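You operate a simulated robot arm through the tools that you are given. There is no shell and no other tool.

You run a simulated two-armed robot. Do the job below in one go: nothing can be reset, and whatever is moved stays where it is left.

JOB
Swap the crimped fitting in the nut crimper for fitting 3.
Fine: switch off before you lift the yellow guard; the crimped one goes back in the row; guard shut, then switch on again. Where these are worked on the way, their far stop is far enough and under half their travel is too little: yellow guard.

It is judged by the outcome, as a careful person would: the job done as asked, and still so three seconds after it is handed in. It fails if anything else is knocked over, pushed out of place, dropped, spilled or broken.

ROBOT AND FRAMES
Two 6-joint arms with two-finger parallel grippers on one trunk that stands fixed in place. Base frame: the origin is at the foot of the trunk, x ahead of it, y to its left, z up; the work surface is at about z = 800. Units: mm, rad, N and s.
The left shoulder is at [50, 170, 1343], the right one opposite. Each reaches about 1092 mm from its shoulder. Payload 1.57 kg a hand.
The tool frame of a hand sits at the grasp point between the pads (the TCP): z along the fingers, y along the line on which they close. The tips reach 30 mm beyond it. Largest opening 80 mm; finger width 17, thickness 12; the body of the gripper, 40 by 82 mm, starts 80 mm behind the TCP.
Orientation is that of the tool frame in the base frame, as a unit quaternion [x, y, z, w]. With the fingers straight down and closing along the base's y, the tool's x points along the base's -x, its y along +y and its z along -z.

CONTROLS
- The arms move only by the tool jog_arm. It takes "left_steps", "right_steps" or both (then of equal length, played together; a hand with none holds still); each is a list of rows, each a list of 7 numbers: the shift along the base's x, y, z in units of 40 mm (1.0 is 40 mm), then the turn, a rotation vector about the base's x, y, z in units of 8 degrees (1.0 is 8 degrees), then the closure, from 0 (fully open) to 1 (shut). In form: [[tx, ty, tz, wx, wy, wz, claw], ...]. A call has 1 to 20 rows; each row shifts and turns the commanded pose from where the row before left it. A call with a number of a shift or a turn outside -1 to 1 is refused whole. A row lasts 0.2 s, in which the tool goes at most 50 mm and 0.15 rad; a call with a longer step from one row to the next is refused whole, and so is a gripper value outside its range. A pose out of reach is approached as far as the arm can. The call stops where the force on the tool passes 80 N (or 10 N more than at its start, if that is more) or the arm is blocked; 0.2 s more then pass. Each finger travels about 72 mm/s and halts on what it meets, pressing with about 37 N; the grip force reading is that of the motor and also rises with nothing between the fingers. The clock runs only during rows and for 0.2 s after the last one: add rows that do not move to give the fingers time. It gives the time, the measured TCP pose, the force on the tool (base axes), the opening and the grip force at its end, in the units of the frame above (readings bear some noise), with the torque about the TCP (base axes, N m) and any sound that the robot's microphone picked up.
- Cameras (640 x 400 px; columns grow to the right, rows downward): "scene" is now at [32.6, 19.9, 1906.2]; the picture's right is [0.27, -0.96, 0.00], its down [-0.76, -0.21, -0.62] and it looks along [0.60, 0.17, -0.79] (base axes); focal length 339 px, centre (320, 200). "left" rides on the left gripper at [72, 7, -122] in its tool frame; the picture's right is [-0.09, 1.00, 0.00], its down [-0.84, -0.08, -0.54] and it looks along [-0.54, -0.05, 0.84] (tool axes); focal length 238 px, centre (320, 200). "right" rides on the right gripper at [72, -7, -122] in its tool frame; the picture's right is [0.09, 1.00, 0.00], its down [-0.84, 0.08, -0.54] and it looks along [-0.54, 0.05, 0.84] (tool axes); focal length 238 px, centre (320, 200). There is no depth. A picture from a camera that has moved, and an enlarged one, comes with that camera's place and axes in the base frame and with its lens.
- get_image(camera): a new picture of that camera. The clock stands still meanwhile.
- move_column(by): slides the trunk up (or, below 0, down) by that many mm; the arms and the scene camera ride with it, the base frame stays. It gives what a move gives, with no picture.
- turn_head(pan, tilt): turns the head with the scene camera to pan (to the left, within 1.501 rad either way) and tilt (down, from -0.506 to 1.204), counted from straight ahead of the robot. It gives what a move gives.
- enlarge(camera, box): a new picture of the part [left, top, right, bottom] of that camera's present view, enlarged. The clock stands still meanwhile.
- close_job(): hands the job in; it is judged then, once.

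Places have to be worked out from the pictures, the camera data and where the tool is seen. Open the grippers and draw the arms clear of the work before you hand the job in, unless the task says otherwise.

The tools are called after "Request:" as a command line: name --argument value ..., lists and objects as JSON in quotes. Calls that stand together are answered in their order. jog_arm: Moves the arms, as the interface text tells. Its arguments: {"type":"object","properties":{"left_steps":{"type":"array"},"right_steps":{"type":"array"}},"required":[]} The other tools are called the same way: move_column (by) moves the trunk up or down; turn_head (pan, tilt) turns the head that bears the scene camera; get_image (camera) takes a picture; enlarge (camera, box) takes an enlarged picture of a part of a camera's view; close_job () hands the job in.

At the start:

```text
time: 0.0
left_eef_pos: [409.0, 582.7, 1232.3]
left_orientation: [0.0, 1.0, 0.0, 0.0]
left_wrist_force: [-0.5, 0.3, 0.2]
left_moment: [-0.01, 0.03, -0.02]
left_grip_width: 79.8
left_grasp_force: 0.1
right_eef_pos: [655.8, 1.7, 1232.5]
right_orientation: [0.0, 1.0, 0.0, 0.0]
right_wrist_force: [0.7, 0.1, 0.5]
right_moment: [0.0, 0.0, -0.03]
right_grip_width: 80.0
right_grasp_force: 0.1
trunk travel left (down, up): [-958.0, 12.0]
head pan, tilt (commanded): [0.276, 0.902]
```

scene: 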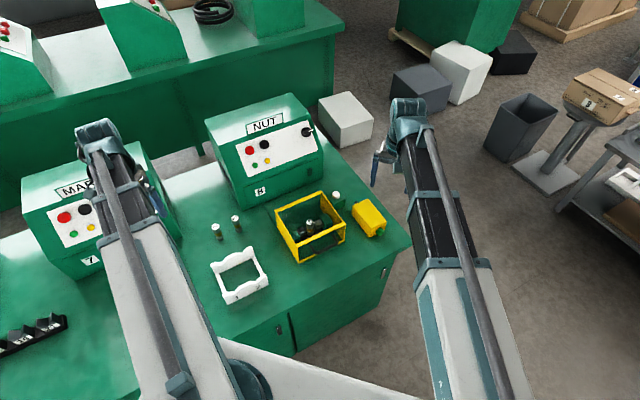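
right: 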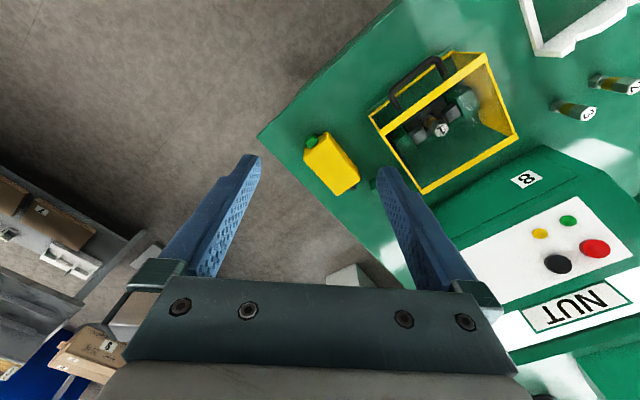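
left: 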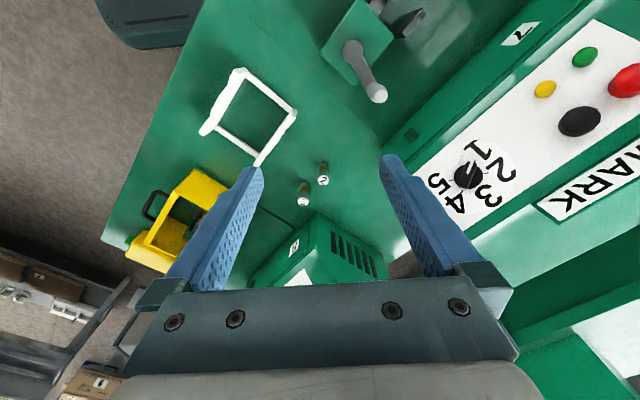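

I start by looking closer at the nut crimper, the guard and the fittings from all cameras.

Request:
enlarge --camera "scene" --box '[190, 80, 430, 310]'

Request:
enlarge --camera "right" --box '[290, 0, 640, 220]'

Request:
enlarge --camera "left" --box '[100, 40, 420, 300]'

```text
1.74 times, centred on (310, 195) of scene
camera zoom: at [32.6, 19.9, 1906.2], right [0.27, -0.96, 0.0], down [-0.76, -0.21, -0.62], along [0.6, 0.17, -0.79], focal length 590 px, centre (337, 209)
```

zoom: 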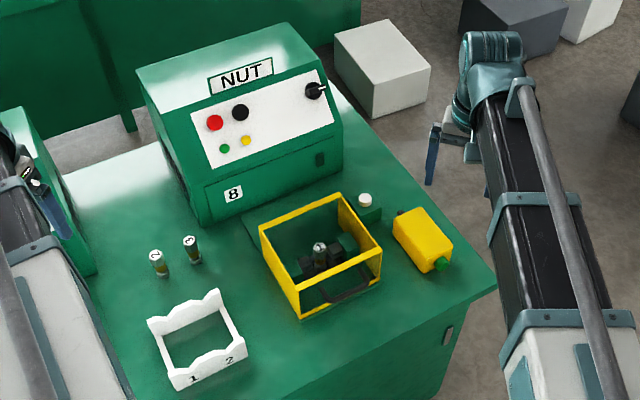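

```text
1.82 times, centred on (465, 110) of right
camera zoom: at [583.9, -4.7, 1354.6], right [-0.09, 1.0, 0.0], down [0.84, 0.08, 0.54], along [0.54, 0.05, -0.84], focal length 433 px, centre (56, 364)
```

zoom: 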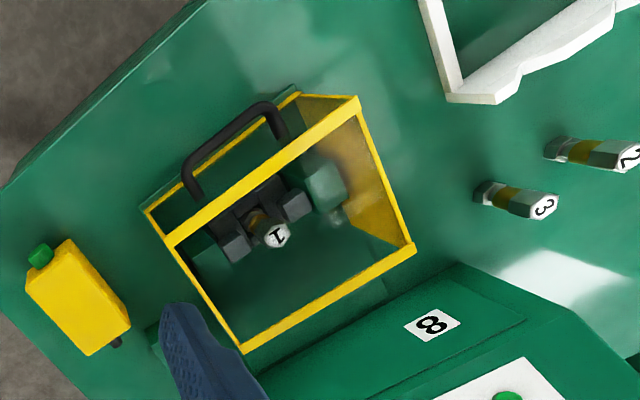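

```text
1.54 times, centred on (260, 170) of left
camera zoom: at [337.0, 590.1, 1356.1], right [0.09, 1.0, 0.0], down [0.84, -0.08, 0.54], along [0.54, -0.05, -0.84], focal length 367 px, centre (412, 246)
```

zoom: 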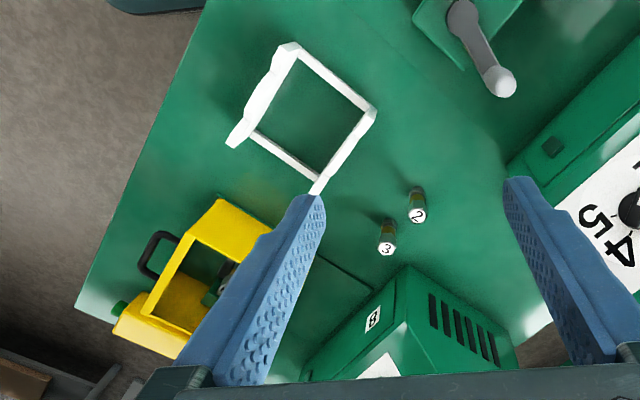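

I need finer detail on the guard's hinge, the dial switch and the row, so I enlarge those parts further.

Request:
enlarge --camera "scene" --box '[265, 175, 395, 275]'

Request:
enlarge --camera "scene" --box '[190, 190, 290, 320]'

Request:
enlarge --camera "scene" --box '[200, 90, 330, 200]'

Request:
enlarge --camera "right" --box '[350, 40, 530, 200]'

Request:
enlarge --camera "left" --box '[250, 120, 400, 270]'

```text
4.00 times, centred on (330, 225) of scene
camera zoom: at [32.6, 19.9, 1906.2], right [0.27, -0.96, 0.0], down [-0.76, -0.21, -0.62], along [0.6, 0.17, -0.79], focal length 1357 px, centre (280, 100)
```

zoom: 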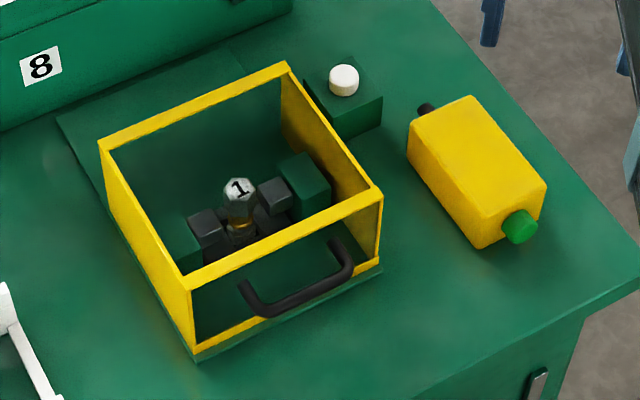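

```text
3.08 times, centred on (240, 255) of scene
camera zoom: at [32.6, 19.9, 1906.2], right [0.27, -0.96, 0.0], down [-0.76, -0.21, -0.62], along [0.6, 0.17, -0.79], focal length 1044 px, centre (566, 31)
```

zoom: 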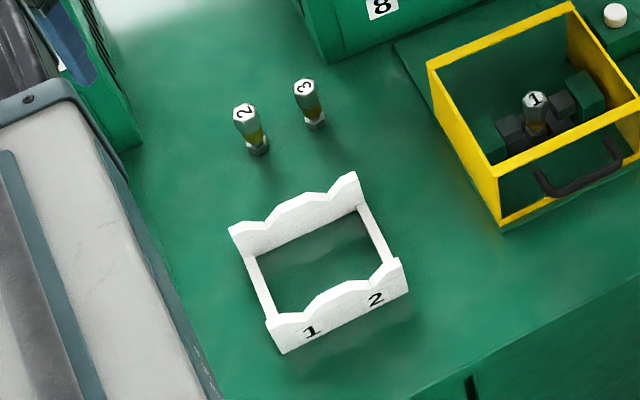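

```text
3.64 times, centred on (265, 145) of scene
camera zoom: at [32.6, 19.9, 1906.2], right [0.27, -0.96, 0.0], down [-0.76, -0.21, -0.62], along [0.6, 0.17, -0.79], focal length 1234 px, centre (520, 400)
```

zoom: 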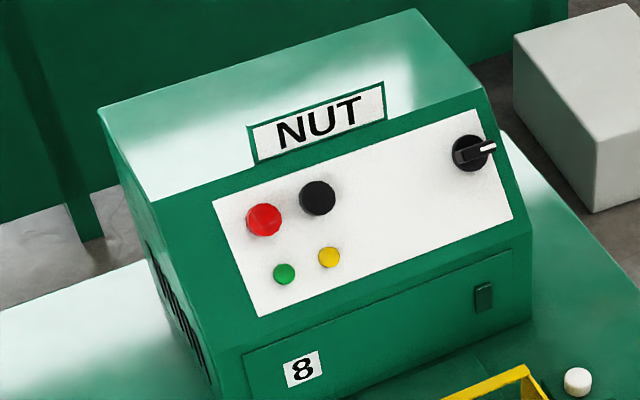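

```text
2.50 times, centred on (440, 120) of right
camera zoom: at [583.9, -4.7, 1354.6], right [-0.09, 1.0, 0.0], down [0.84, 0.08, 0.54], along [0.54, 0.05, -0.84], focal length 596 px, centre (20, 400)
```

zoom: 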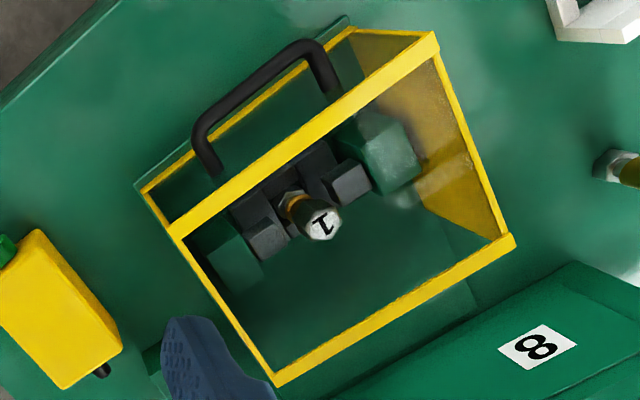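

```text
2.67 times, centred on (325, 195) of left
camera zoom: at [337.0, 590.1, 1356.1], right [0.09, 1.0, 0.0], down [0.84, -0.08, 0.54], along [0.54, -0.05, -0.84], focal length 636 px, centre (307, 213)
```

zoom: 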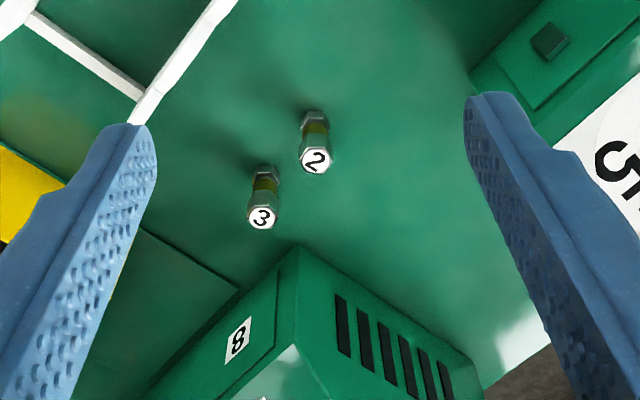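

The zooms are sharp, so I enlarge even smaller parts: the rotary knob, fittings 2 and 3, the jaws, and the tables' bare places by the row.

Request:
enlarge --camera "scene" --box '[285, 110, 335, 145]'

Request:
enlarge --camera "scene" --box '[185, 205, 255, 250]'

Request:
enlarge --camera "scene" --box '[285, 205, 355, 265]'

Request:
enlarge --camera "scene" --box '[235, 135, 285, 185]'

Request:
enlarge --camera "left" --box '[290, 110, 420, 210]'

```text
11.43 times, centred on (310, 128) of scene
camera zoom: at [32.6, 19.9, 1906.2], right [0.27, -0.96, 0.0], down [-0.76, -0.21, -0.62], along [0.6, 0.17, -0.79], focal length 3877 px, centre (434, 1029)
```

zoom: 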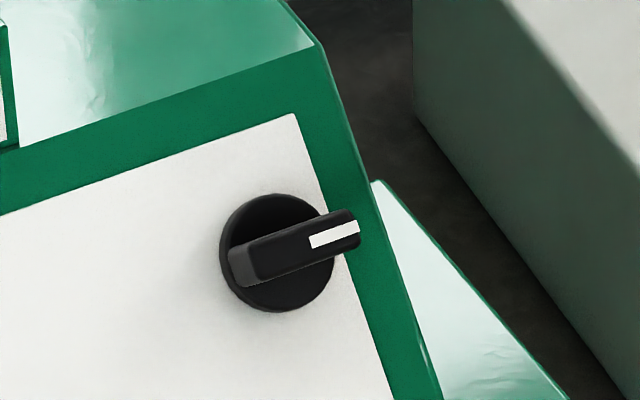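

```text
8.89 times, centred on (220, 228) of scene
camera zoom: at [32.6, 19.9, 1906.2], right [0.27, -0.96, 0.0], down [-0.76, -0.21, -0.62], along [0.6, 0.17, -0.79], focal length 3015 px, centre (1209, -44)
```

zoom: 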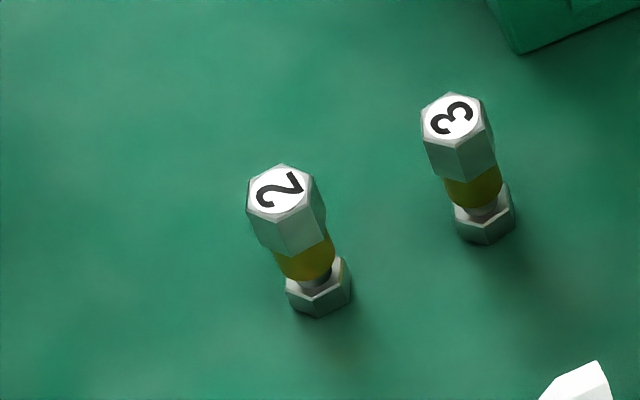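

```text
6.67 times, centred on (320, 235) of scene
camera zoom: at [32.6, 19.9, 1906.2], right [0.27, -0.96, 0.0], down [-0.76, -0.21, -0.62], along [0.6, 0.17, -0.79], focal length 2262 px, centre (320, -33)
```

zoom: 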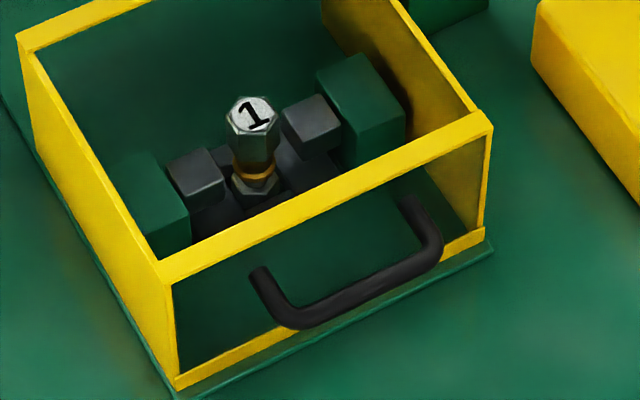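

```text
8.00 times, centred on (260, 160) of scene
camera zoom: at [32.6, 19.9, 1906.2], right [0.27, -0.96, 0.0], down [-0.76, -0.21, -0.62], along [0.6, 0.17, -0.79], focal length 2714 px, centre (800, 520)
```

zoom: 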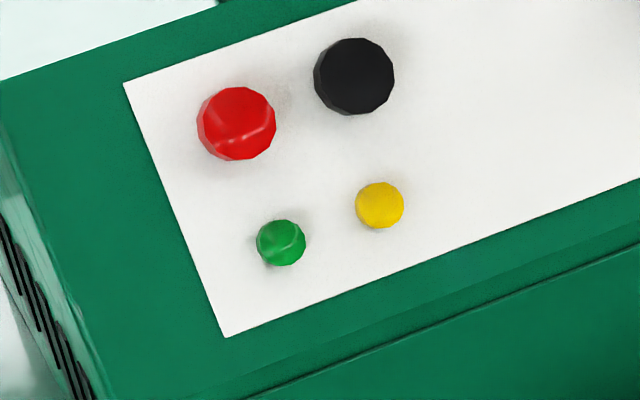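

```text
4.00 times, centred on (355, 160) of left
camera zoom: at [337.0, 590.1, 1356.1], right [0.09, 1.0, 0.0], down [0.84, -0.08, 0.54], along [0.54, -0.05, -0.84], focal length 953 px, centre (180, 360)
```

zoom: 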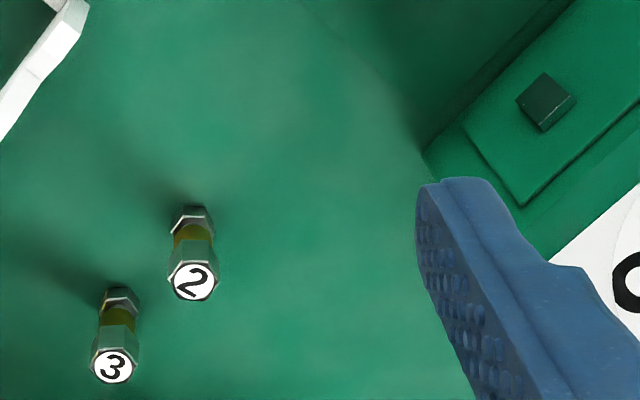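

Fittings 2 and 3 stand free in a line parallel to the crimper's front (about (596,577) and (650,521)), fitting 1 sits in the jaws near (700,247), and everything is yawed about 45°. The rotary knob at the panel's right is evidently the switch. I yaw both hands to suit and pitch the right hand to view the panel, moving the left a bit forward.

Request:
jog_arm --right_steps '[[0, 0, 0, 0, 0, -0.9375, 0], [0, 0, 0, 0, 0, -0.9375, 0], [0, 0, 0, 0, 0, -0.9375, 0], [0, 0, 0, 0, 0, -0.9375, 0], [0, 0, 0, 0, 0, -0.9375, 0], [0, 0, 0, 0, 0, -0.9375, 0], [0, 0, 0, 0.707, -0.707, 0, 0], [0, 0, 0, 0.707, -0.707, 0, 0], [0, 0, 0, 0.707, -0.707, 0, 0], [0, 0, 0, 0.707, -0.707, 0, 0], [0, 0, 0, 0.707, -0.707, 0, 0]]' --left_steps '[[0.25, 0, 0, 0, 0, -0.9375, 0], [0.25, 0, 0, 0, 0, -0.9375, 0], [0.25, 0, 0, 0, 0, -0.9375, 0], [0.25, 0, 0, 0, 0, -0.9375, 0], [0.25, 0, 0, 0, 0, -0.9375, 0], [0.25, 0, 0, 0, 0, -0.9375, 0], [0.25, 0, 0, 0, 0, 0, 0], [0.25, 0, 0, 0, 0, 0, 0], [0, 0, 0, 0, 0, 0, 0], [0, 0, 0, 0, 0, 0, 0], [0, 0, 0, 0, 0, 0, 0]]'

```text
time: 2.4
left_eef_pos: [489.9, 583.2, 1233.6]
left_orientation: [0.383, 0.924, -0.001, 0.0]
left_wrist_force: [-0.3, 0.6, 0.5]
left_moment: [0.02, 0.02, -0.02]
left_grip_width: 80.2
left_grasp_force: 0.0
right_eef_pos: [654.4, 1.4, 1285.1]
right_orientation: [0.36, 0.868, 0.316, 0.131]
right_wrist_force: [0.5, -0.7, -0.3]
right_moment: [-0.04, -0.01, 0.01]
right_grip_width: 79.9
right_grasp_force: 0.1
right hand out of reach, approached as far as the arm can: row 8, 9, 10, 11
trunk travel left (down, up): [-958.0, 12.0]
head pan, tilt (commanded): [0.276, 0.902]
```

The right hand could not quite reach that pose (it ended 53 mm higher). I look at what the cameras see now.

Request:
get_image --camera "right"

Request:
get_image --camera "left"

Request:
get_image --camera "scene"

```text
taken
camera right: at [545.0, -6.2, 1373.5], right [0.47, 0.6, 0.64], down [0.39, -0.8, 0.46], along [0.79, 0.03, -0.61], focal length 238 px, centre (320, 200)
```

right: 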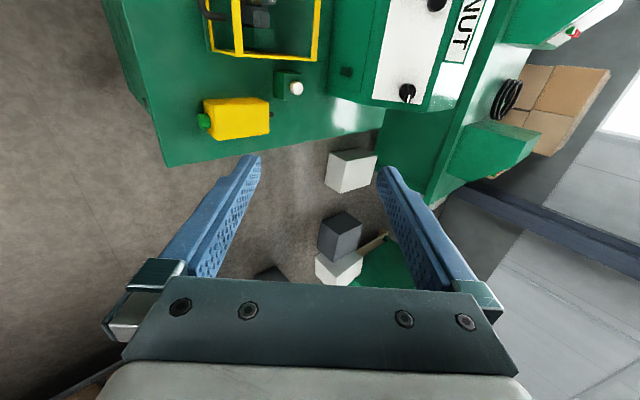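

```text
taken
camera left: at [442.6, 639.0, 1356.4], right [0.77, 0.64, 0.0], down [0.54, -0.65, 0.54], along [0.35, -0.42, -0.84], focal length 238 px, centre (320, 200)
```

left: 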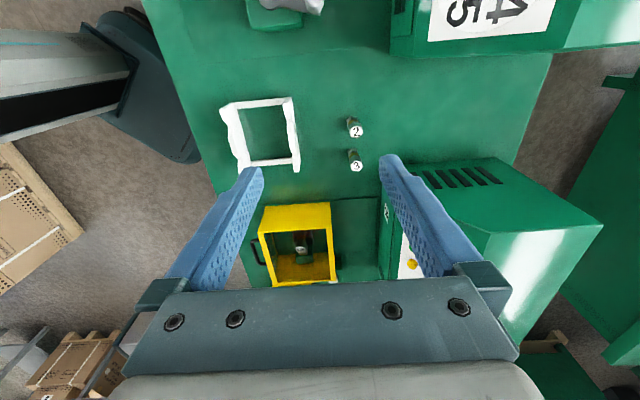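

```text
taken
camera scene: at [31.9, 19.4, 1906.2], right [0.27, -0.96, 0.0], down [-0.76, -0.21, -0.62], along [0.6, 0.17, -0.79], focal length 339 px, centre (320, 200)
```

scene: 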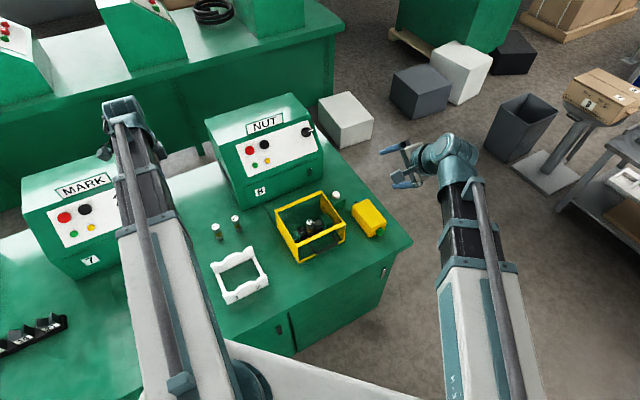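

The right camera now sees the knob, panel and guard; I enlarge them for triangulation.

Request:
enlarge --camera "right" --box '[380, 70, 440, 115]'

Request:
enlarge --camera "right" --box '[320, 0, 500, 115]'

Request:
enlarge --camera "right" --box '[180, 0, 340, 100]'

Request:
enlarge --camera "left" --box '[230, 180, 400, 290]'

Request:
enlarge --camera "left" --box '[320, 90, 390, 180]'

```text
8.89 times, centred on (410, 92) of right
camera zoom: at [545.0, -6.2, 1373.5], right [0.47, 0.6, 0.64], down [0.39, -0.8, 0.46], along [0.79, 0.03, -0.61], focal length 2119 px, centre (-480, 1156)
```

zoom: 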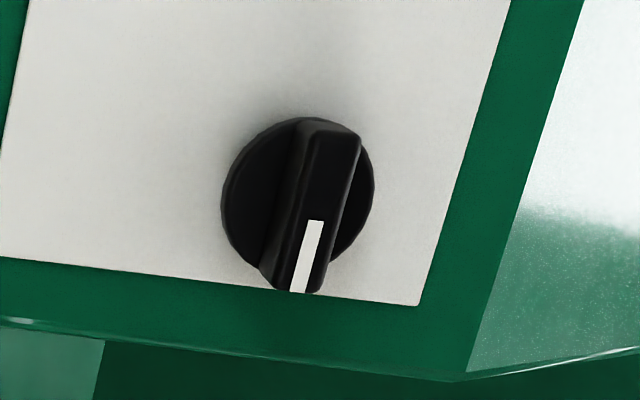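

```text
3.48 times, centred on (410, 58) of right
camera zoom: at [545.0, -6.2, 1373.5], right [0.47, 0.6, 0.64], down [0.39, -0.8, 0.46], along [0.79, 0.03, -0.61], focal length 829 px, centre (7, 696)
```

zoom: 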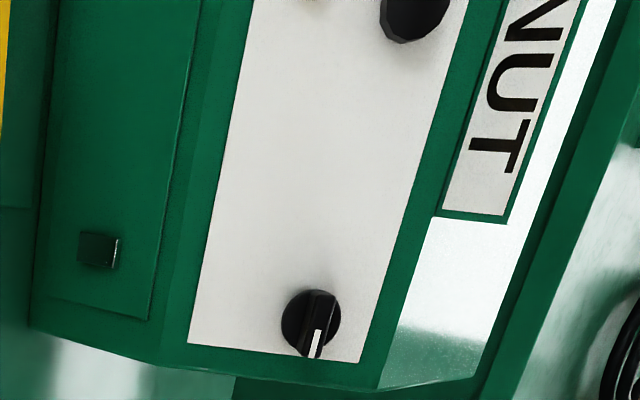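

```text
4.00 times, centred on (260, 50) of right
camera zoom: at [545.0, -6.2, 1373.5], right [0.47, 0.6, 0.64], down [0.39, -0.8, 0.46], along [0.79, 0.03, -0.61], focal length 953 px, centre (560, 800)
```

zoom: 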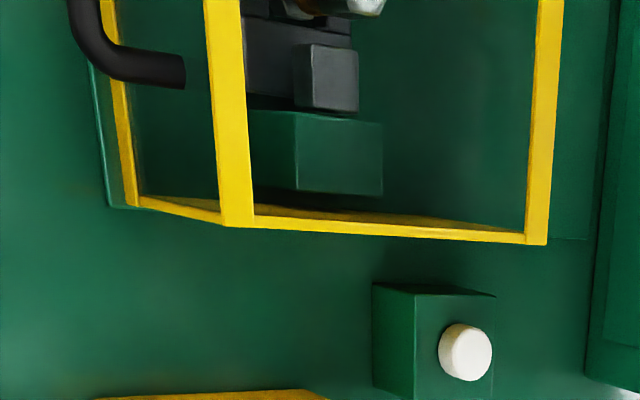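

```text
3.64 times, centred on (315, 235) of left
camera zoom: at [442.6, 639.0, 1356.4], right [0.77, 0.64, 0.0], down [0.54, -0.65, 0.54], along [0.35, -0.42, -0.84], focal length 867 px, centre (338, 73)
```

zoom: 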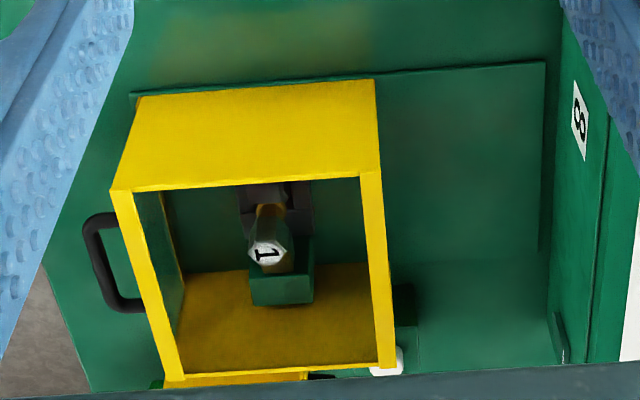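

```text
4.44 times, centred on (355, 135) of left
camera zoom: at [442.6, 639.0, 1356.4], right [0.77, 0.64, 0.0], down [0.54, -0.65, 0.54], along [0.35, -0.42, -0.84], focal length 1059 px, centre (164, 489)
```

zoom: 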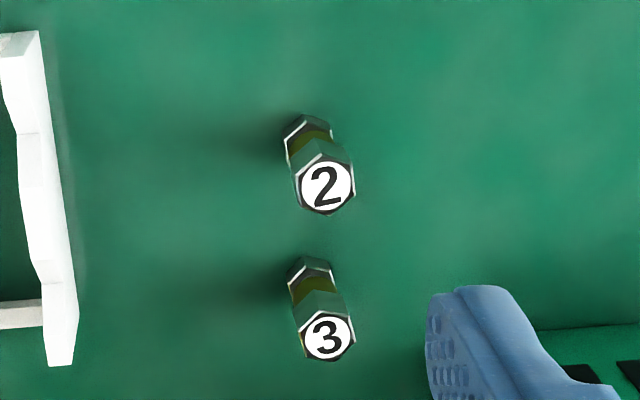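

Triangulating the knob gives its disc near (1013, 353, 1027), on a panel leaning back about 40° and yawed 45°. The shoulders are high for that, so I lower the trunk 250 mm (nothing under the hands reaches that height).

Request:
move_column --by -250

```text
time: 5.0
left_eef_pos: [489.9, 583.0, 983.3]
left_orientation: [0.383, 0.924, 0.0, 0.0]
left_wrist_force: [0.1, -0.3, -0.1]
left_moment: [0.02, 0.0, 0.02]
left_grip_width: 79.9
left_grasp_force: 0.0
right_eef_pos: [654.7, 2.0, 1034.5]
right_orientation: [0.359, 0.869, 0.316, 0.13]
right_wrist_force: [0.1, 0.2, 0.1]
right_moment: [0.0, 0.0, 0.0]
right_grip_width: 79.7
right_grasp_force: 0.1
trunk travel left (down, up): [-708.0, 262.0]
head pan, tilt (commanded): [0.276, 0.902]
```

Request:
get_image --camera "scene"

Request:
get_image --camera "left"

Request:
get_image --camera "right"

```text
taken
camera scene: at [32.5, 19.8, 1656.2], right [0.27, -0.96, 0.0], down [-0.76, -0.21, -0.62], along [0.6, 0.17, -0.79], focal length 339 px, centre (320, 200)
```

scene: 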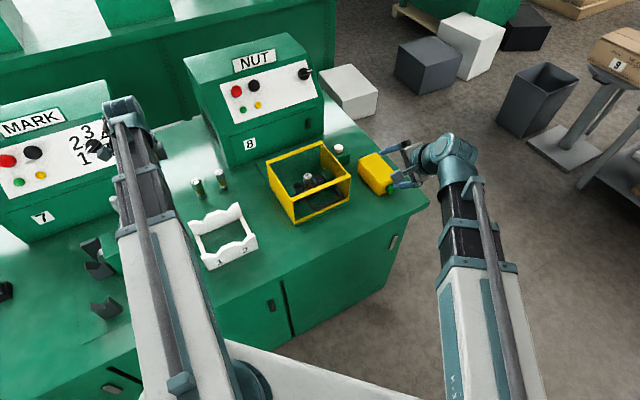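

```text
taken
camera left: at [443.0, 639.3, 1106.1], right [0.77, 0.64, 0.0], down [0.54, -0.65, 0.54], along [0.35, -0.42, -0.84], focal length 238 px, centre (320, 200)
```

left: 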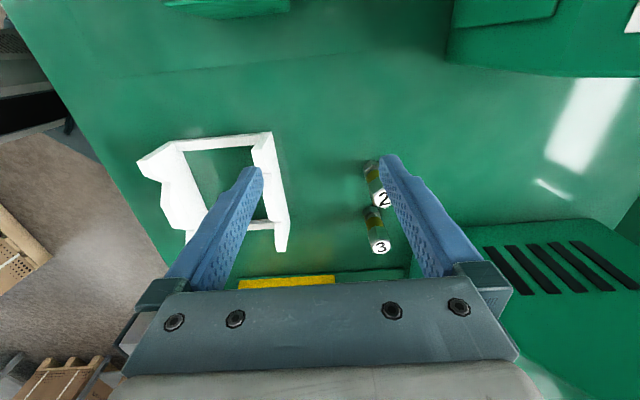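

```text
taken
camera right: at [545.7, -6.0, 1123.3], right [0.47, 0.6, 0.64], down [0.39, -0.8, 0.47], along [0.79, 0.03, -0.61], focal length 238 px, centre (320, 200)
```

right: 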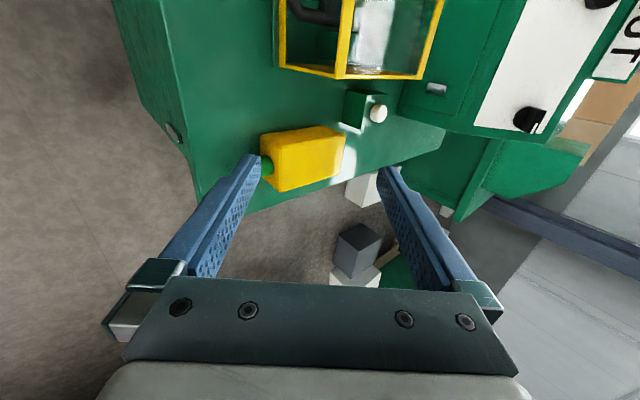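

The scene is clear for the left arm to travel. I raise the left hand, then carry it toward a point in front of the knob while pitching its fingers 50° up from straight down, so that they point into the panel.

Request:
jog_arm --left_steps '[[0, 0, 1, 0, 0, 0, 0], [0, 0, 1, 0, 0, 0, 0], [0, 0, 1, 0, 0, 0, 0], [0, 0, 1, 0, 0, 0, 0], [0.84, -0.505, 0, 0.3157, -0.3157, 0, 0], [0.84, -0.505, 0, 0.3157, -0.3157, 0, 0], [0.84, -0.505, 0, 0.3157, -0.3157, 0, 0], [0.84, -0.505, 0, 0.3157, -0.3157, 0, 0], [0.84, -0.505, 0, 0.3157, -0.3157, 0, 0], [0.84, -0.505, 0, 0.3157, -0.3157, 0, 0], [0.84, -0.505, 0, 0.3157, -0.3157, 0, 0], [0.84, -0.505, 0, 0.3157, -0.3157, 0, 0], [0.84, -0.505, 0, 0.3157, -0.3157, 0, 0], [0.84, -0.505, 0, 0.3157, -0.3157, 0, 0]]'

```text
time: 8.0
left_eef_pos: [828.6, 381.2, 1023.7]
left_orientation: [0.365, 0.879, 0.283, 0.117]
left_wrist_force: [1.0, 0.0, 0.2]
left_moment: [0.03, 0.03, -0.02]
left_grip_width: 79.9
left_grasp_force: 0.1
left hand out of reach, approached as far as the arm can: row 1, 2, 3, 4, 7, 8, 9, 10, 11, 12, 13, 14
right_eef_pos: [654.7, 3.0, 1034.0]
right_orientation: [0.36, 0.868, 0.315, 0.131]
right_wrist_force: [0.2, -0.1, 0.0]
right_moment: [0.0, -0.04, -0.01]
right_grip_width: 79.8
right_grasp_force: 0.2
trunk travel left (down, up): [-708.0, 262.0]
head pan, tilt (commanded): [0.276, 0.902]
```

The arm's height is limited relative to the shoulder, so I raise the trunk 110 mm; the hands ride up with it, clear of the machine.

Request:
move_column --by 110

```text
time: 9.4
left_eef_pos: [827.8, 382.7, 1135.0]
left_orientation: [0.364, 0.879, 0.284, 0.116]
left_wrist_force: [0.0, -0.3, -0.3]
left_moment: [0.02, -0.03, -0.02]
left_grip_width: 80.0
left_grasp_force: 0.0
right_eef_pos: [656.4, 1.8, 1144.8]
right_orientation: [0.361, 0.868, 0.316, 0.13]
right_wrist_force: [-0.8, 0.5, 1.0]
right_moment: [-0.02, 0.01, 0.0]
right_grip_width: 79.9
right_grasp_force: 0.1
trunk travel left (down, up): [-818.0, 152.0]
head pan, tilt (commanded): [0.276, 0.902]
```

Now the last leg toward the pre-knob place with the remaining pitch.

Request:
jog_arm --left_steps '[[0.825, -0.51, -0.15, 0.3157, -0.3157, 0, 0], [0.825, -0.51, -0.15, 0.3157, -0.3157, 0, 0], [0.825, -0.51, -0.15, 0.3157, -0.3157, 0, 0], [0.825, -0.51, -0.15, 0.3157, -0.3157, 0, 0], [0, 0, 0, 0, 0, 0, 0]]'

Request:
get_image --camera "left"

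Request:
get_image --camera "right"

Request:
get_image --camera "scene"

```text
time: 10.6
left_eef_pos: [960.1, 299.7, 1171.4]
left_orientation: [0.347, 0.837, 0.39, 0.162]
left_wrist_force: [1.0, -0.6, -0.6]
left_moment: [0.02, 0.0, 0.03]
left_grip_width: 80.1
left_grasp_force: 0.1
left hand out of reach, approached as far as the arm can: row 1, 2, 3, 4
right_eef_pos: [654.8, 2.2, 1143.6]
right_orientation: [0.359, 0.868, 0.316, 0.131]
right_wrist_force: [-0.7, -0.3, 0.3]
right_moment: [0.0, 0.01, -0.01]
right_grip_width: 79.9
right_grasp_force: 0.1
trunk travel left (down, up): [-818.0, 152.0]
head pan, tilt (commanded): [0.276, 0.902]
```

```text
taken
camera left: at [844.8, 287.7, 1256.2], right [0.52, 0.39, 0.76], down [0.26, -0.92, 0.29], along [0.81, 0.05, -0.58], focal length 238 px, centre (320, 200)
```

left: 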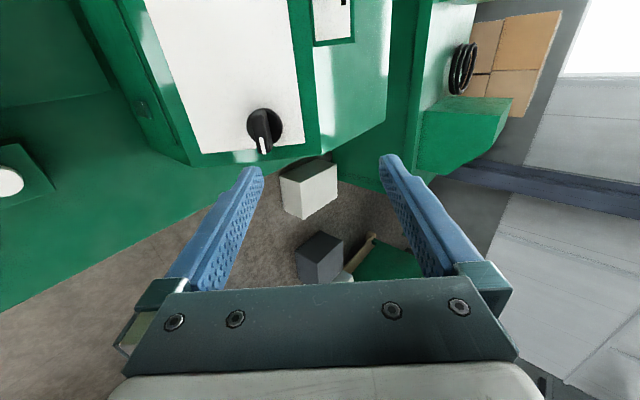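

```text
taken
camera right: at [545.5, -5.8, 1233.3], right [0.47, 0.6, 0.64], down [0.39, -0.8, 0.47], along [0.79, 0.03, -0.61], focal length 238 px, centre (320, 200)
```

right: 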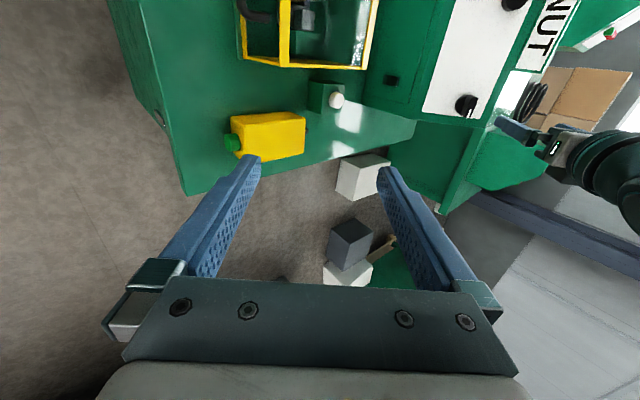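

```text
taken
camera scene: at [32.3, 20.0, 1766.2], right [0.27, -0.96, 0.0], down [-0.76, -0.21, -0.62], along [0.6, 0.17, -0.79], focal length 339 px, centre (320, 200)
```

scene: 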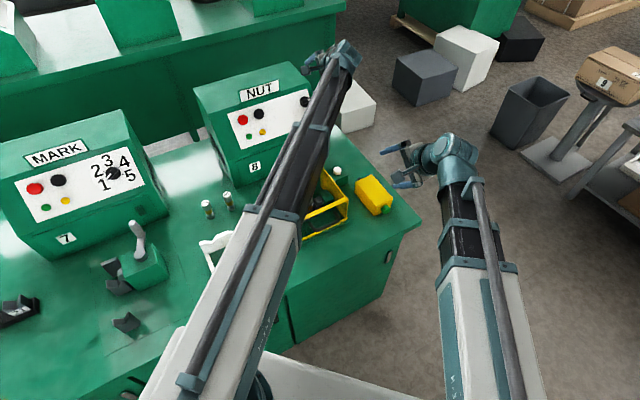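

The left camera sees the knob well (the white mark points to the panel's right edge). I enlarge to refine its place and orientation.

Request:
enlarge --camera "left" --box '[225, 90, 305, 165]'

Request:
enlarge --camera "left" --box '[100, 0, 360, 170]'

Request:
enlarge --camera "right" --box '[440, 80, 500, 130]'

```text
5.33 times, centred on (265, 128) of left
camera zoom: at [844.8, 287.7, 1256.2], right [0.52, 0.39, 0.76], down [0.26, -0.92, 0.29], along [0.81, 0.05, -0.58], focal length 1271 px, centre (613, 587)
```

zoom: 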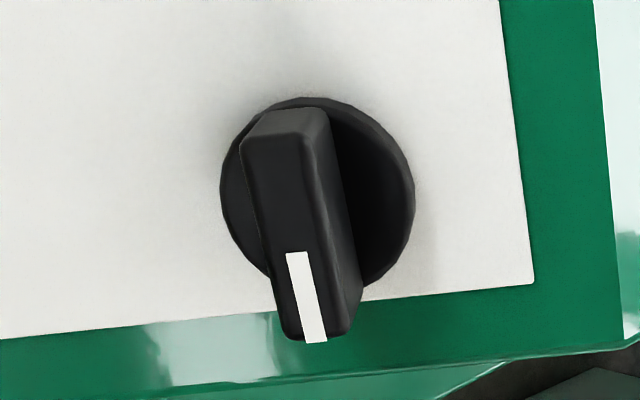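

```text
2.35 times, centred on (230, 85) of left
camera zoom: at [844.8, 287.7, 1256.2], right [0.52, 0.39, 0.76], down [0.26, -0.92, 0.29], along [0.81, 0.05, -0.58], focal length 561 px, centre (532, 471)
```

zoom: 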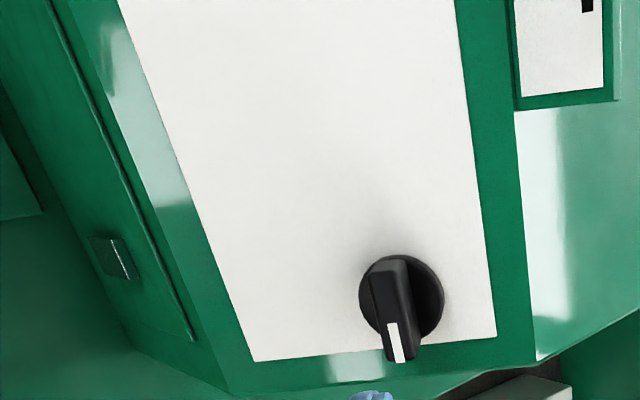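

```text
8.00 times, centred on (470, 105) of right
camera zoom: at [545.5, -5.8, 1233.3], right [0.47, 0.6, 0.64], down [0.39, -0.8, 0.47], along [0.79, 0.03, -0.61], focal length 1907 px, centre (-880, 960)
```

zoom: 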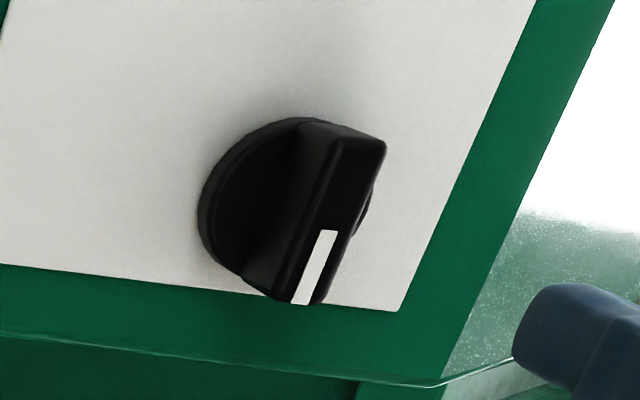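

Knob disc refined to about (1012, 353, 1027), its bar lying level along the panel and standing ~25 mm proud; the hand's axes already match the panel (pitch 50°). I come down toward a point on the knob's axis, half open, checking the reading because the commanded height had run ahead of the reachable one.

Request:
jog_arm --left_steps '[[0.1, 0.13, -0.9, 0, 0, 0, 0.3], [0.115, 0.1275, -0.9, 0, 0, 0, 0.3], [0, 0, 0, 0, 0, 0, 0.3]]'

```text
time: 11.4
left_eef_pos: [962.4, 306.1, 1172.4]
left_orientation: [0.348, 0.837, 0.391, 0.162]
left_wrist_force: [-0.4, 0.5, -0.6]
left_moment: [0.0, 0.02, -0.04]
left_grip_width: 55.9
left_grasp_force: 0.1
left hand out of reach, approached as far as the arm can: row 1, 2
right_eef_pos: [655.4, 3.0, 1145.0]
right_orientation: [0.36, 0.868, 0.316, 0.131]
right_wrist_force: [-0.2, -0.3, -0.2]
right_moment: [0.0, 0.01, -0.01]
right_grip_width: 79.9
right_grasp_force: 0.0
trunk travel left (down, up): [-818.0, 152.0]
head pan, tilt (commanded): [0.276, 0.902]
```

I let it settle with still rows to learn the true commanded pose.

Request:
jog_arm --left_steps '[[0, 0, 0, 0, 0, 0, 0.3], [0, 0, 0, 0, 0, 0, 0.3]]'

```text
time: 12.0
left_eef_pos: [964.1, 306.2, 1171.0]
left_orientation: [0.346, 0.837, 0.391, 0.162]
left_wrist_force: [-0.1, 0.4, 0.2]
left_moment: [0.03, 0.0, 0.01]
left_grip_width: 56.0
left_grasp_force: 0.1
right_eef_pos: [655.6, 1.9, 1144.3]
right_orientation: [0.359, 0.868, 0.316, 0.131]
right_wrist_force: [-0.1, -0.3, 0.0]
right_moment: [0.02, 0.0, -0.03]
right_grip_width: 80.0
right_grasp_force: 0.1
trunk travel left (down, up): [-818.0, 152.0]
head pan, tilt (commanded): [0.276, 0.902]
```

Request:
jog_arm --left_steps '[[0, 0, -0.5, 0, 0, 0, 0.3], [0, 0, -0.5, 0, 0, 0, 0.3]]'

```text
time: 12.6
left_eef_pos: [962.6, 305.8, 1171.3]
left_orientation: [0.346, 0.838, 0.391, 0.161]
left_wrist_force: [0.3, 0.4, -0.2]
left_moment: [0.04, -0.01, -0.03]
left_grip_width: 56.1
left_grasp_force: 0.2
left hand out of reach, approached as far as the arm can: row 1, 2
right_eef_pos: [655.2, 2.4, 1144.4]
right_orientation: [0.359, 0.868, 0.316, 0.131]
right_wrist_force: [1.2, 0.1, -0.3]
right_moment: [0.01, -0.01, -0.01]
right_grip_width: 79.9
right_grasp_force: 0.0
trunk travel left (down, up): [-818.0, 152.0]
head pan, tilt (commanded): [0.276, 0.902]
```

Vertical moves have been refused in both directions so far; the wrist seems to stay about 93 mm above the shoulder in every pose. I test the right arm with small vertical moves to learn the arms' kinematics.

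Request:
jog_arm --right_steps '[[0, 0, -0.8, 0, 0, 0, 0], [0, 0, -0.8, 0, 0, 0, 0], [0, 0, 0, 0, 0, 0, 0]]'

Request:
jog_arm --left_steps '[[0, 0, -1, 0, 0, 0, 0.3], [0, 0, -1, 0, 0, 0, 0.3], [0, 0, 0, 0, 0, 0, 0.3]]'

```text
time: 13.4
left_eef_pos: [964.0, 305.7, 1171.2]
left_orientation: [0.347, 0.837, 0.39, 0.162]
left_wrist_force: [0.0, 0.8, -0.3]
left_moment: [0.0, 0.0, 0.0]
left_grip_width: 55.7
left_grasp_force: 0.0
right_eef_pos: [655.9, 1.4, 1144.3]
right_orientation: [0.36, 0.868, 0.315, 0.131]
right_wrist_force: [-0.5, -0.2, 0.5]
right_moment: [0.04, 0.0, 0.0]
right_grip_width: 80.0
right_grasp_force: 0.1
right hand out of reach, approached as far as the arm can: row 1, 2
trunk travel left (down, up): [-818.0, 152.0]
head pan, tilt (commanded): [0.276, 0.902]
```

```text
time: 14.2
left_eef_pos: [963.5, 305.4, 1170.8]
left_orientation: [0.347, 0.838, 0.389, 0.162]
left_wrist_force: [-0.5, -0.2, -1.2]
left_moment: [0.01, -0.02, -0.02]
left_grip_width: 55.8
left_grasp_force: 0.0
left hand out of reach, approached as far as the arm can: row 1, 2
right_eef_pos: [655.7, 1.8, 1145.0]
right_orientation: [0.36, 0.868, 0.315, 0.131]
right_wrist_force: [0.1, 0.7, -0.3]
right_moment: [0.0, 0.0, -0.02]
right_grip_width: 79.9
right_grasp_force: 0.1
trunk travel left (down, up): [-818.0, 152.0]
head pan, tilt (commanded): [0.276, 0.902]
```

So the arms have no vertical travel of their own: the wrist rides level with the trunk and only tool pitch or the column changes height (TCP z = shoulder + 115 − 225·cos(pitch)). Height for the knob therefore comes from the column: I lower it 93 mm to put the hand in front of the bar, still ~25 mm clear of it.

Request:
move_column --by -85

Request:
get_image --camera "left"

Request:
get_image --camera "right"

Request:
get_image --camera "scene"

```text
time: 15.4
left_eef_pos: [963.7, 306.3, 1087.1]
left_orientation: [0.347, 0.837, 0.391, 0.161]
left_wrist_force: [-0.2, 0.0, -0.4]
left_moment: [0.01, -0.02, 0.01]
left_grip_width: 55.9
left_grasp_force: 0.1
right_eef_pos: [655.7, 0.4, 1058.7]
right_orientation: [0.36, 0.868, 0.316, 0.131]
right_wrist_force: [-0.3, 0.0, -0.1]
right_moment: [-0.01, 0.02, -0.01]
right_grip_width: 80.1
right_grasp_force: 0.0
trunk travel left (down, up): [-733.0, 237.0]
head pan, tilt (commanded): [0.276, 0.902]
```

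```text
taken
camera left: at [848.6, 293.9, 1171.3], right [0.52, 0.39, 0.76], down [0.26, -0.92, 0.29], along [0.81, 0.05, -0.58], focal length 238 px, centre (320, 200)
```

left: 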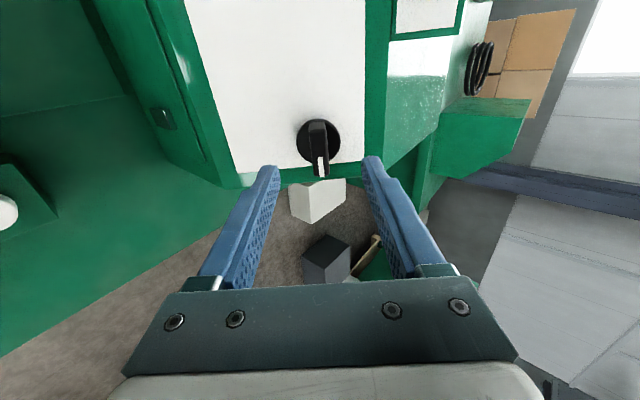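

```text
taken
camera right: at [545.6, -6.0, 1148.3], right [0.47, 0.6, 0.64], down [0.39, -0.8, 0.47], along [0.79, 0.03, -0.61], focal length 238 px, centre (320, 200)
```

right: 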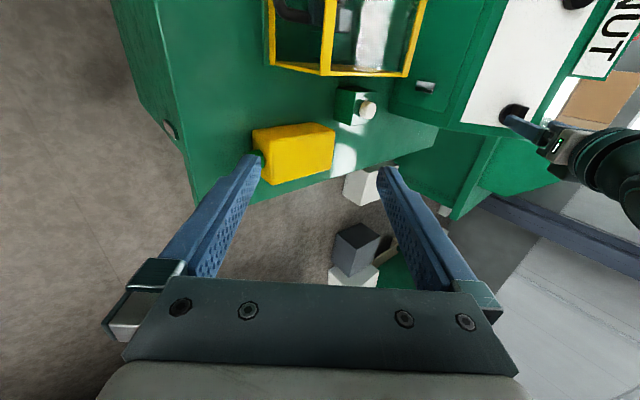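

```text
taken
camera scene: at [32.4, 19.8, 1681.2], right [0.27, -0.96, 0.0], down [-0.76, -0.21, -0.62], along [0.6, 0.17, -0.79], focal length 339 px, centre (320, 200)
```

scene: 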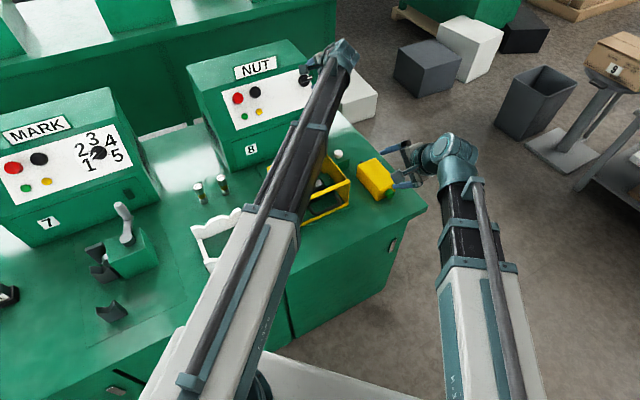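

The knob is centred between the fingers. I enlarge it to fix its axis again from this nearer view.

Request:
enlarge --camera "left" --box '[260, 100, 380, 190]'

Request:
enlarge --camera "right" --box '[480, 80, 580, 150]'

```text
4.44 times, centred on (320, 145) of left
camera zoom: at [848.6, 293.9, 1171.3], right [0.52, 0.39, 0.76], down [0.26, -0.92, 0.29], along [0.81, 0.05, -0.58], focal length 1059 px, centre (320, 444)
```

zoom: 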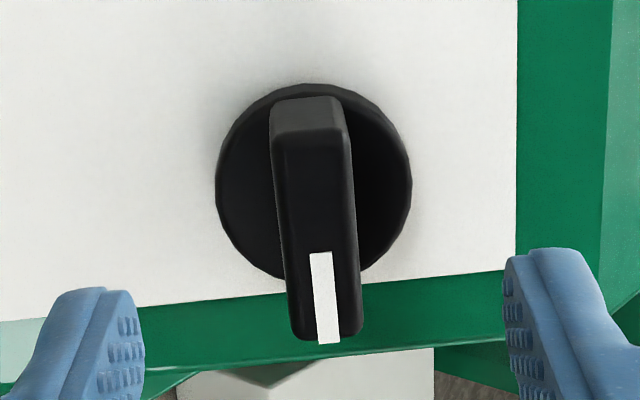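

```text
5.71 times, centred on (530, 115) of right
camera zoom: at [545.6, -6.0, 1148.3], right [0.47, 0.6, 0.64], down [0.39, -0.8, 0.47], along [0.79, 0.03, -0.61], focal length 1362 px, centre (-880, 686)
```

zoom: 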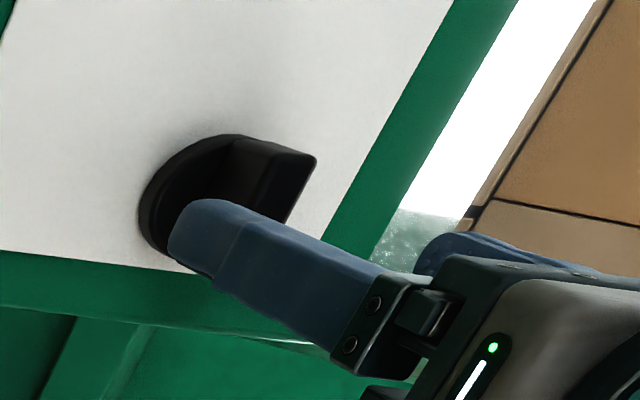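

The bar lies exactly along the tool's x axis and centred on its axis; bar top is about 65 mm, the disc about 88 mm ahead of the TCP. I close in 50 mm along the axis in alternating arm and column steps.

Request:
jog_arm --left_steps '[[0.17, 0.17, 0, 0, 0, 0, 0.3]]'

Request:
move_column --by -16

Request:
jog_arm --left_steps '[[0.17, 0.17, 0, 0, 0, 0, 0.3], [0.17, 0.17, 0, 0, 0, 0, 0.3]]'

Request:
get_image --camera "left"

```text
time: 15.8
left_eef_pos: [969.8, 313.2, 1087.0]
left_orientation: [0.347, 0.837, 0.39, 0.162]
left_wrist_force: [-0.4, 0.8, 0.1]
left_moment: [0.01, 0.0, -0.01]
left_grip_width: 55.9
left_grasp_force: 0.1
right_eef_pos: [655.1, 2.1, 1059.5]
right_orientation: [0.361, 0.868, 0.316, 0.131]
right_wrist_force: [-0.5, 0.2, 0.3]
right_moment: [-0.01, -0.01, 0.03]
right_grip_width: 79.9
right_grasp_force: 0.2
trunk travel left (down, up): [-733.0, 237.0]
head pan, tilt (commanded): [0.276, 0.902]
```

```text
time: 16.4
left_eef_pos: [969.8, 312.2, 1069.5]
left_orientation: [0.347, 0.837, 0.391, 0.161]
left_wrist_force: [0.3, 1.1, 0.0]
left_moment: [-0.03, -0.04, -0.01]
left_grip_width: 56.2
left_grasp_force: 0.1
right_eef_pos: [654.3, 1.4, 1042.8]
right_orientation: [0.36, 0.868, 0.316, 0.131]
right_wrist_force: [0.6, 0.6, 0.1]
right_moment: [-0.04, -0.01, 0.0]
right_grip_width: 80.3
right_grasp_force: 0.0
trunk travel left (down, up): [-717.0, 253.0]
head pan, tilt (commanded): [0.276, 0.902]
```

```text
time: 17.0
left_eef_pos: [983.8, 326.8, 1069.7]
left_orientation: [0.347, 0.837, 0.391, 0.16]
left_wrist_force: [0.4, 0.1, 0.0]
left_moment: [-0.04, -0.01, -0.01]
left_grip_width: 56.1
left_grasp_force: 0.0
right_eef_pos: [655.2, 1.5, 1042.8]
right_orientation: [0.36, 0.868, 0.317, 0.13]
right_wrist_force: [-0.8, -0.4, 0.8]
right_moment: [0.0, -0.02, 0.0]
right_grip_width: 79.9
right_grasp_force: 0.0
trunk travel left (down, up): [-717.0, 253.0]
head pan, tilt (commanded): [0.276, 0.902]
```

```text
taken
camera left: at [869.3, 314.5, 1155.0], right [0.52, 0.39, 0.76], down [0.26, -0.92, 0.29], along [0.81, 0.05, -0.58], focal length 238 px, centre (320, 200)
```

left: 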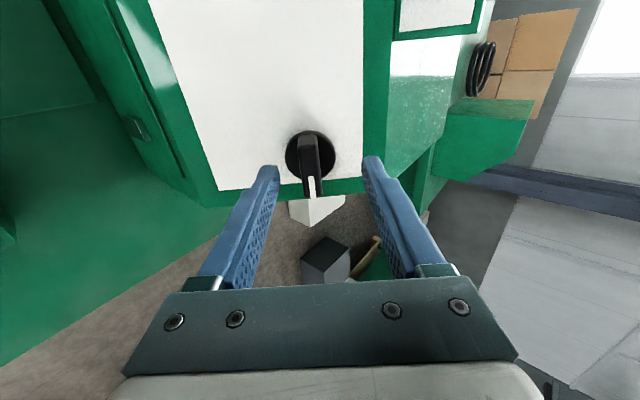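

As expected, slightly high on the panel before the next column step. I finish the approach with the second column step and half arm step.

Request:
move_column --by -16

Request:
jog_arm --left_steps '[[0.17, 0.17, 0, 0, 0, 0, 0.3]]'

Request:
get_image --camera "left"

Request:
enlarge --camera "left" --box '[240, 110, 400, 220]'

Request:
enlarge --camera "right" --box '[500, 70, 620, 160]'

```text
time: 17.7
left_eef_pos: [982.1, 327.4, 1054.4]
left_orientation: [0.347, 0.837, 0.39, 0.162]
left_wrist_force: [0.4, -0.6, 0.0]
left_moment: [0.0, 0.0, 0.0]
left_grip_width: 55.9
left_grasp_force: 0.0
right_eef_pos: [653.9, 2.4, 1027.3]
right_orientation: [0.36, 0.868, 0.316, 0.13]
right_wrist_force: [0.3, -0.6, 0.4]
right_moment: [-0.02, -0.03, 0.0]
right_grip_width: 79.9
right_grasp_force: 0.0
trunk travel left (down, up): [-701.0, 269.0]
head pan, tilt (commanded): [0.276, 0.902]
```

```text
time: 18.1
left_eef_pos: [989.9, 332.9, 1053.2]
left_orientation: [0.347, 0.837, 0.391, 0.162]
left_wrist_force: [-0.1, 0.1, 0.1]
left_moment: [0.0, 0.02, -0.01]
left_grip_width: 56.1
left_grasp_force: 0.1
right_eef_pos: [655.1, 3.0, 1028.6]
right_orientation: [0.36, 0.868, 0.317, 0.13]
right_wrist_force: [0.9, -0.4, -0.3]
right_moment: [-0.02, 0.0, 0.0]
right_grip_width: 79.8
right_grasp_force: 0.1
trunk travel left (down, up): [-701.0, 269.0]
head pan, tilt (commanded): [0.276, 0.902]
```

```text
taken
camera left: at [876.1, 320.8, 1139.0], right [0.52, 0.39, 0.76], down [0.26, -0.92, 0.29], along [0.81, 0.05, -0.58], focal length 238 px, centre (320, 200)
```

left: 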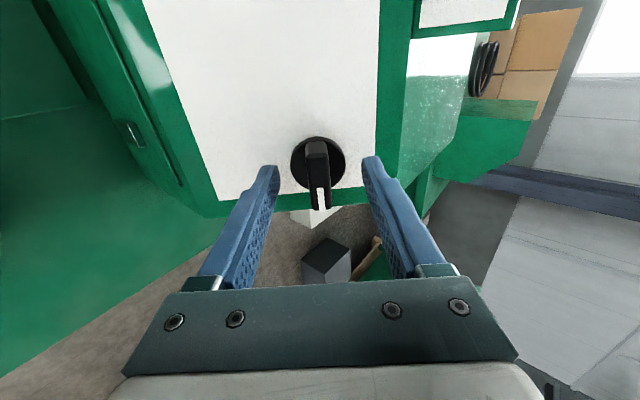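

```text
3.64 times, centred on (320, 165) of left
camera zoom: at [876.1, 320.8, 1139.0], right [0.52, 0.39, 0.76], down [0.26, -0.92, 0.29], along [0.81, 0.05, -0.58], focal length 867 px, centre (320, 327)
```

zoom: 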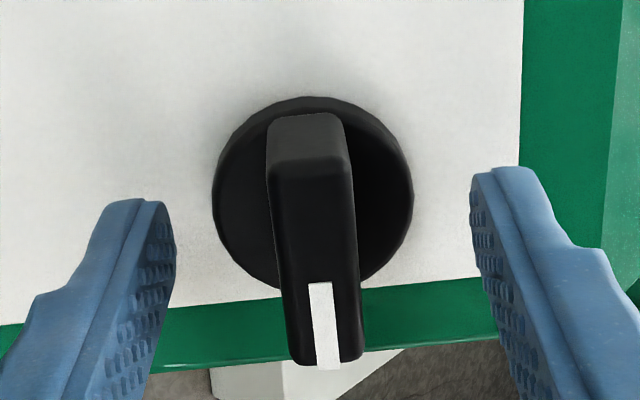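

```text
4.44 times, centred on (560, 115) of right
camera zoom: at [545.8, -5.9, 1116.2], right [0.47, 0.6, 0.64], down [0.39, -0.8, 0.47], along [0.79, 0.03, -0.61], focal length 1059 px, centre (-747, 578)
```

zoom: 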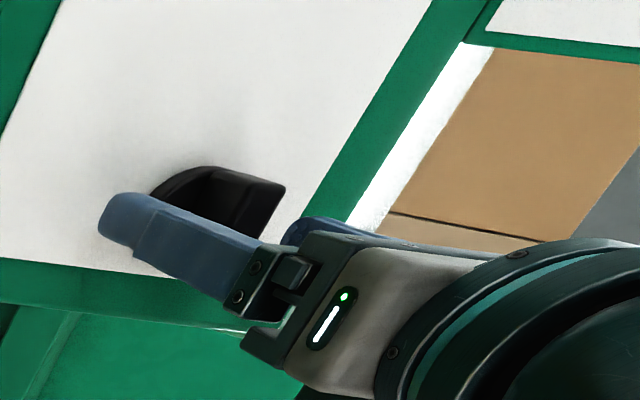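

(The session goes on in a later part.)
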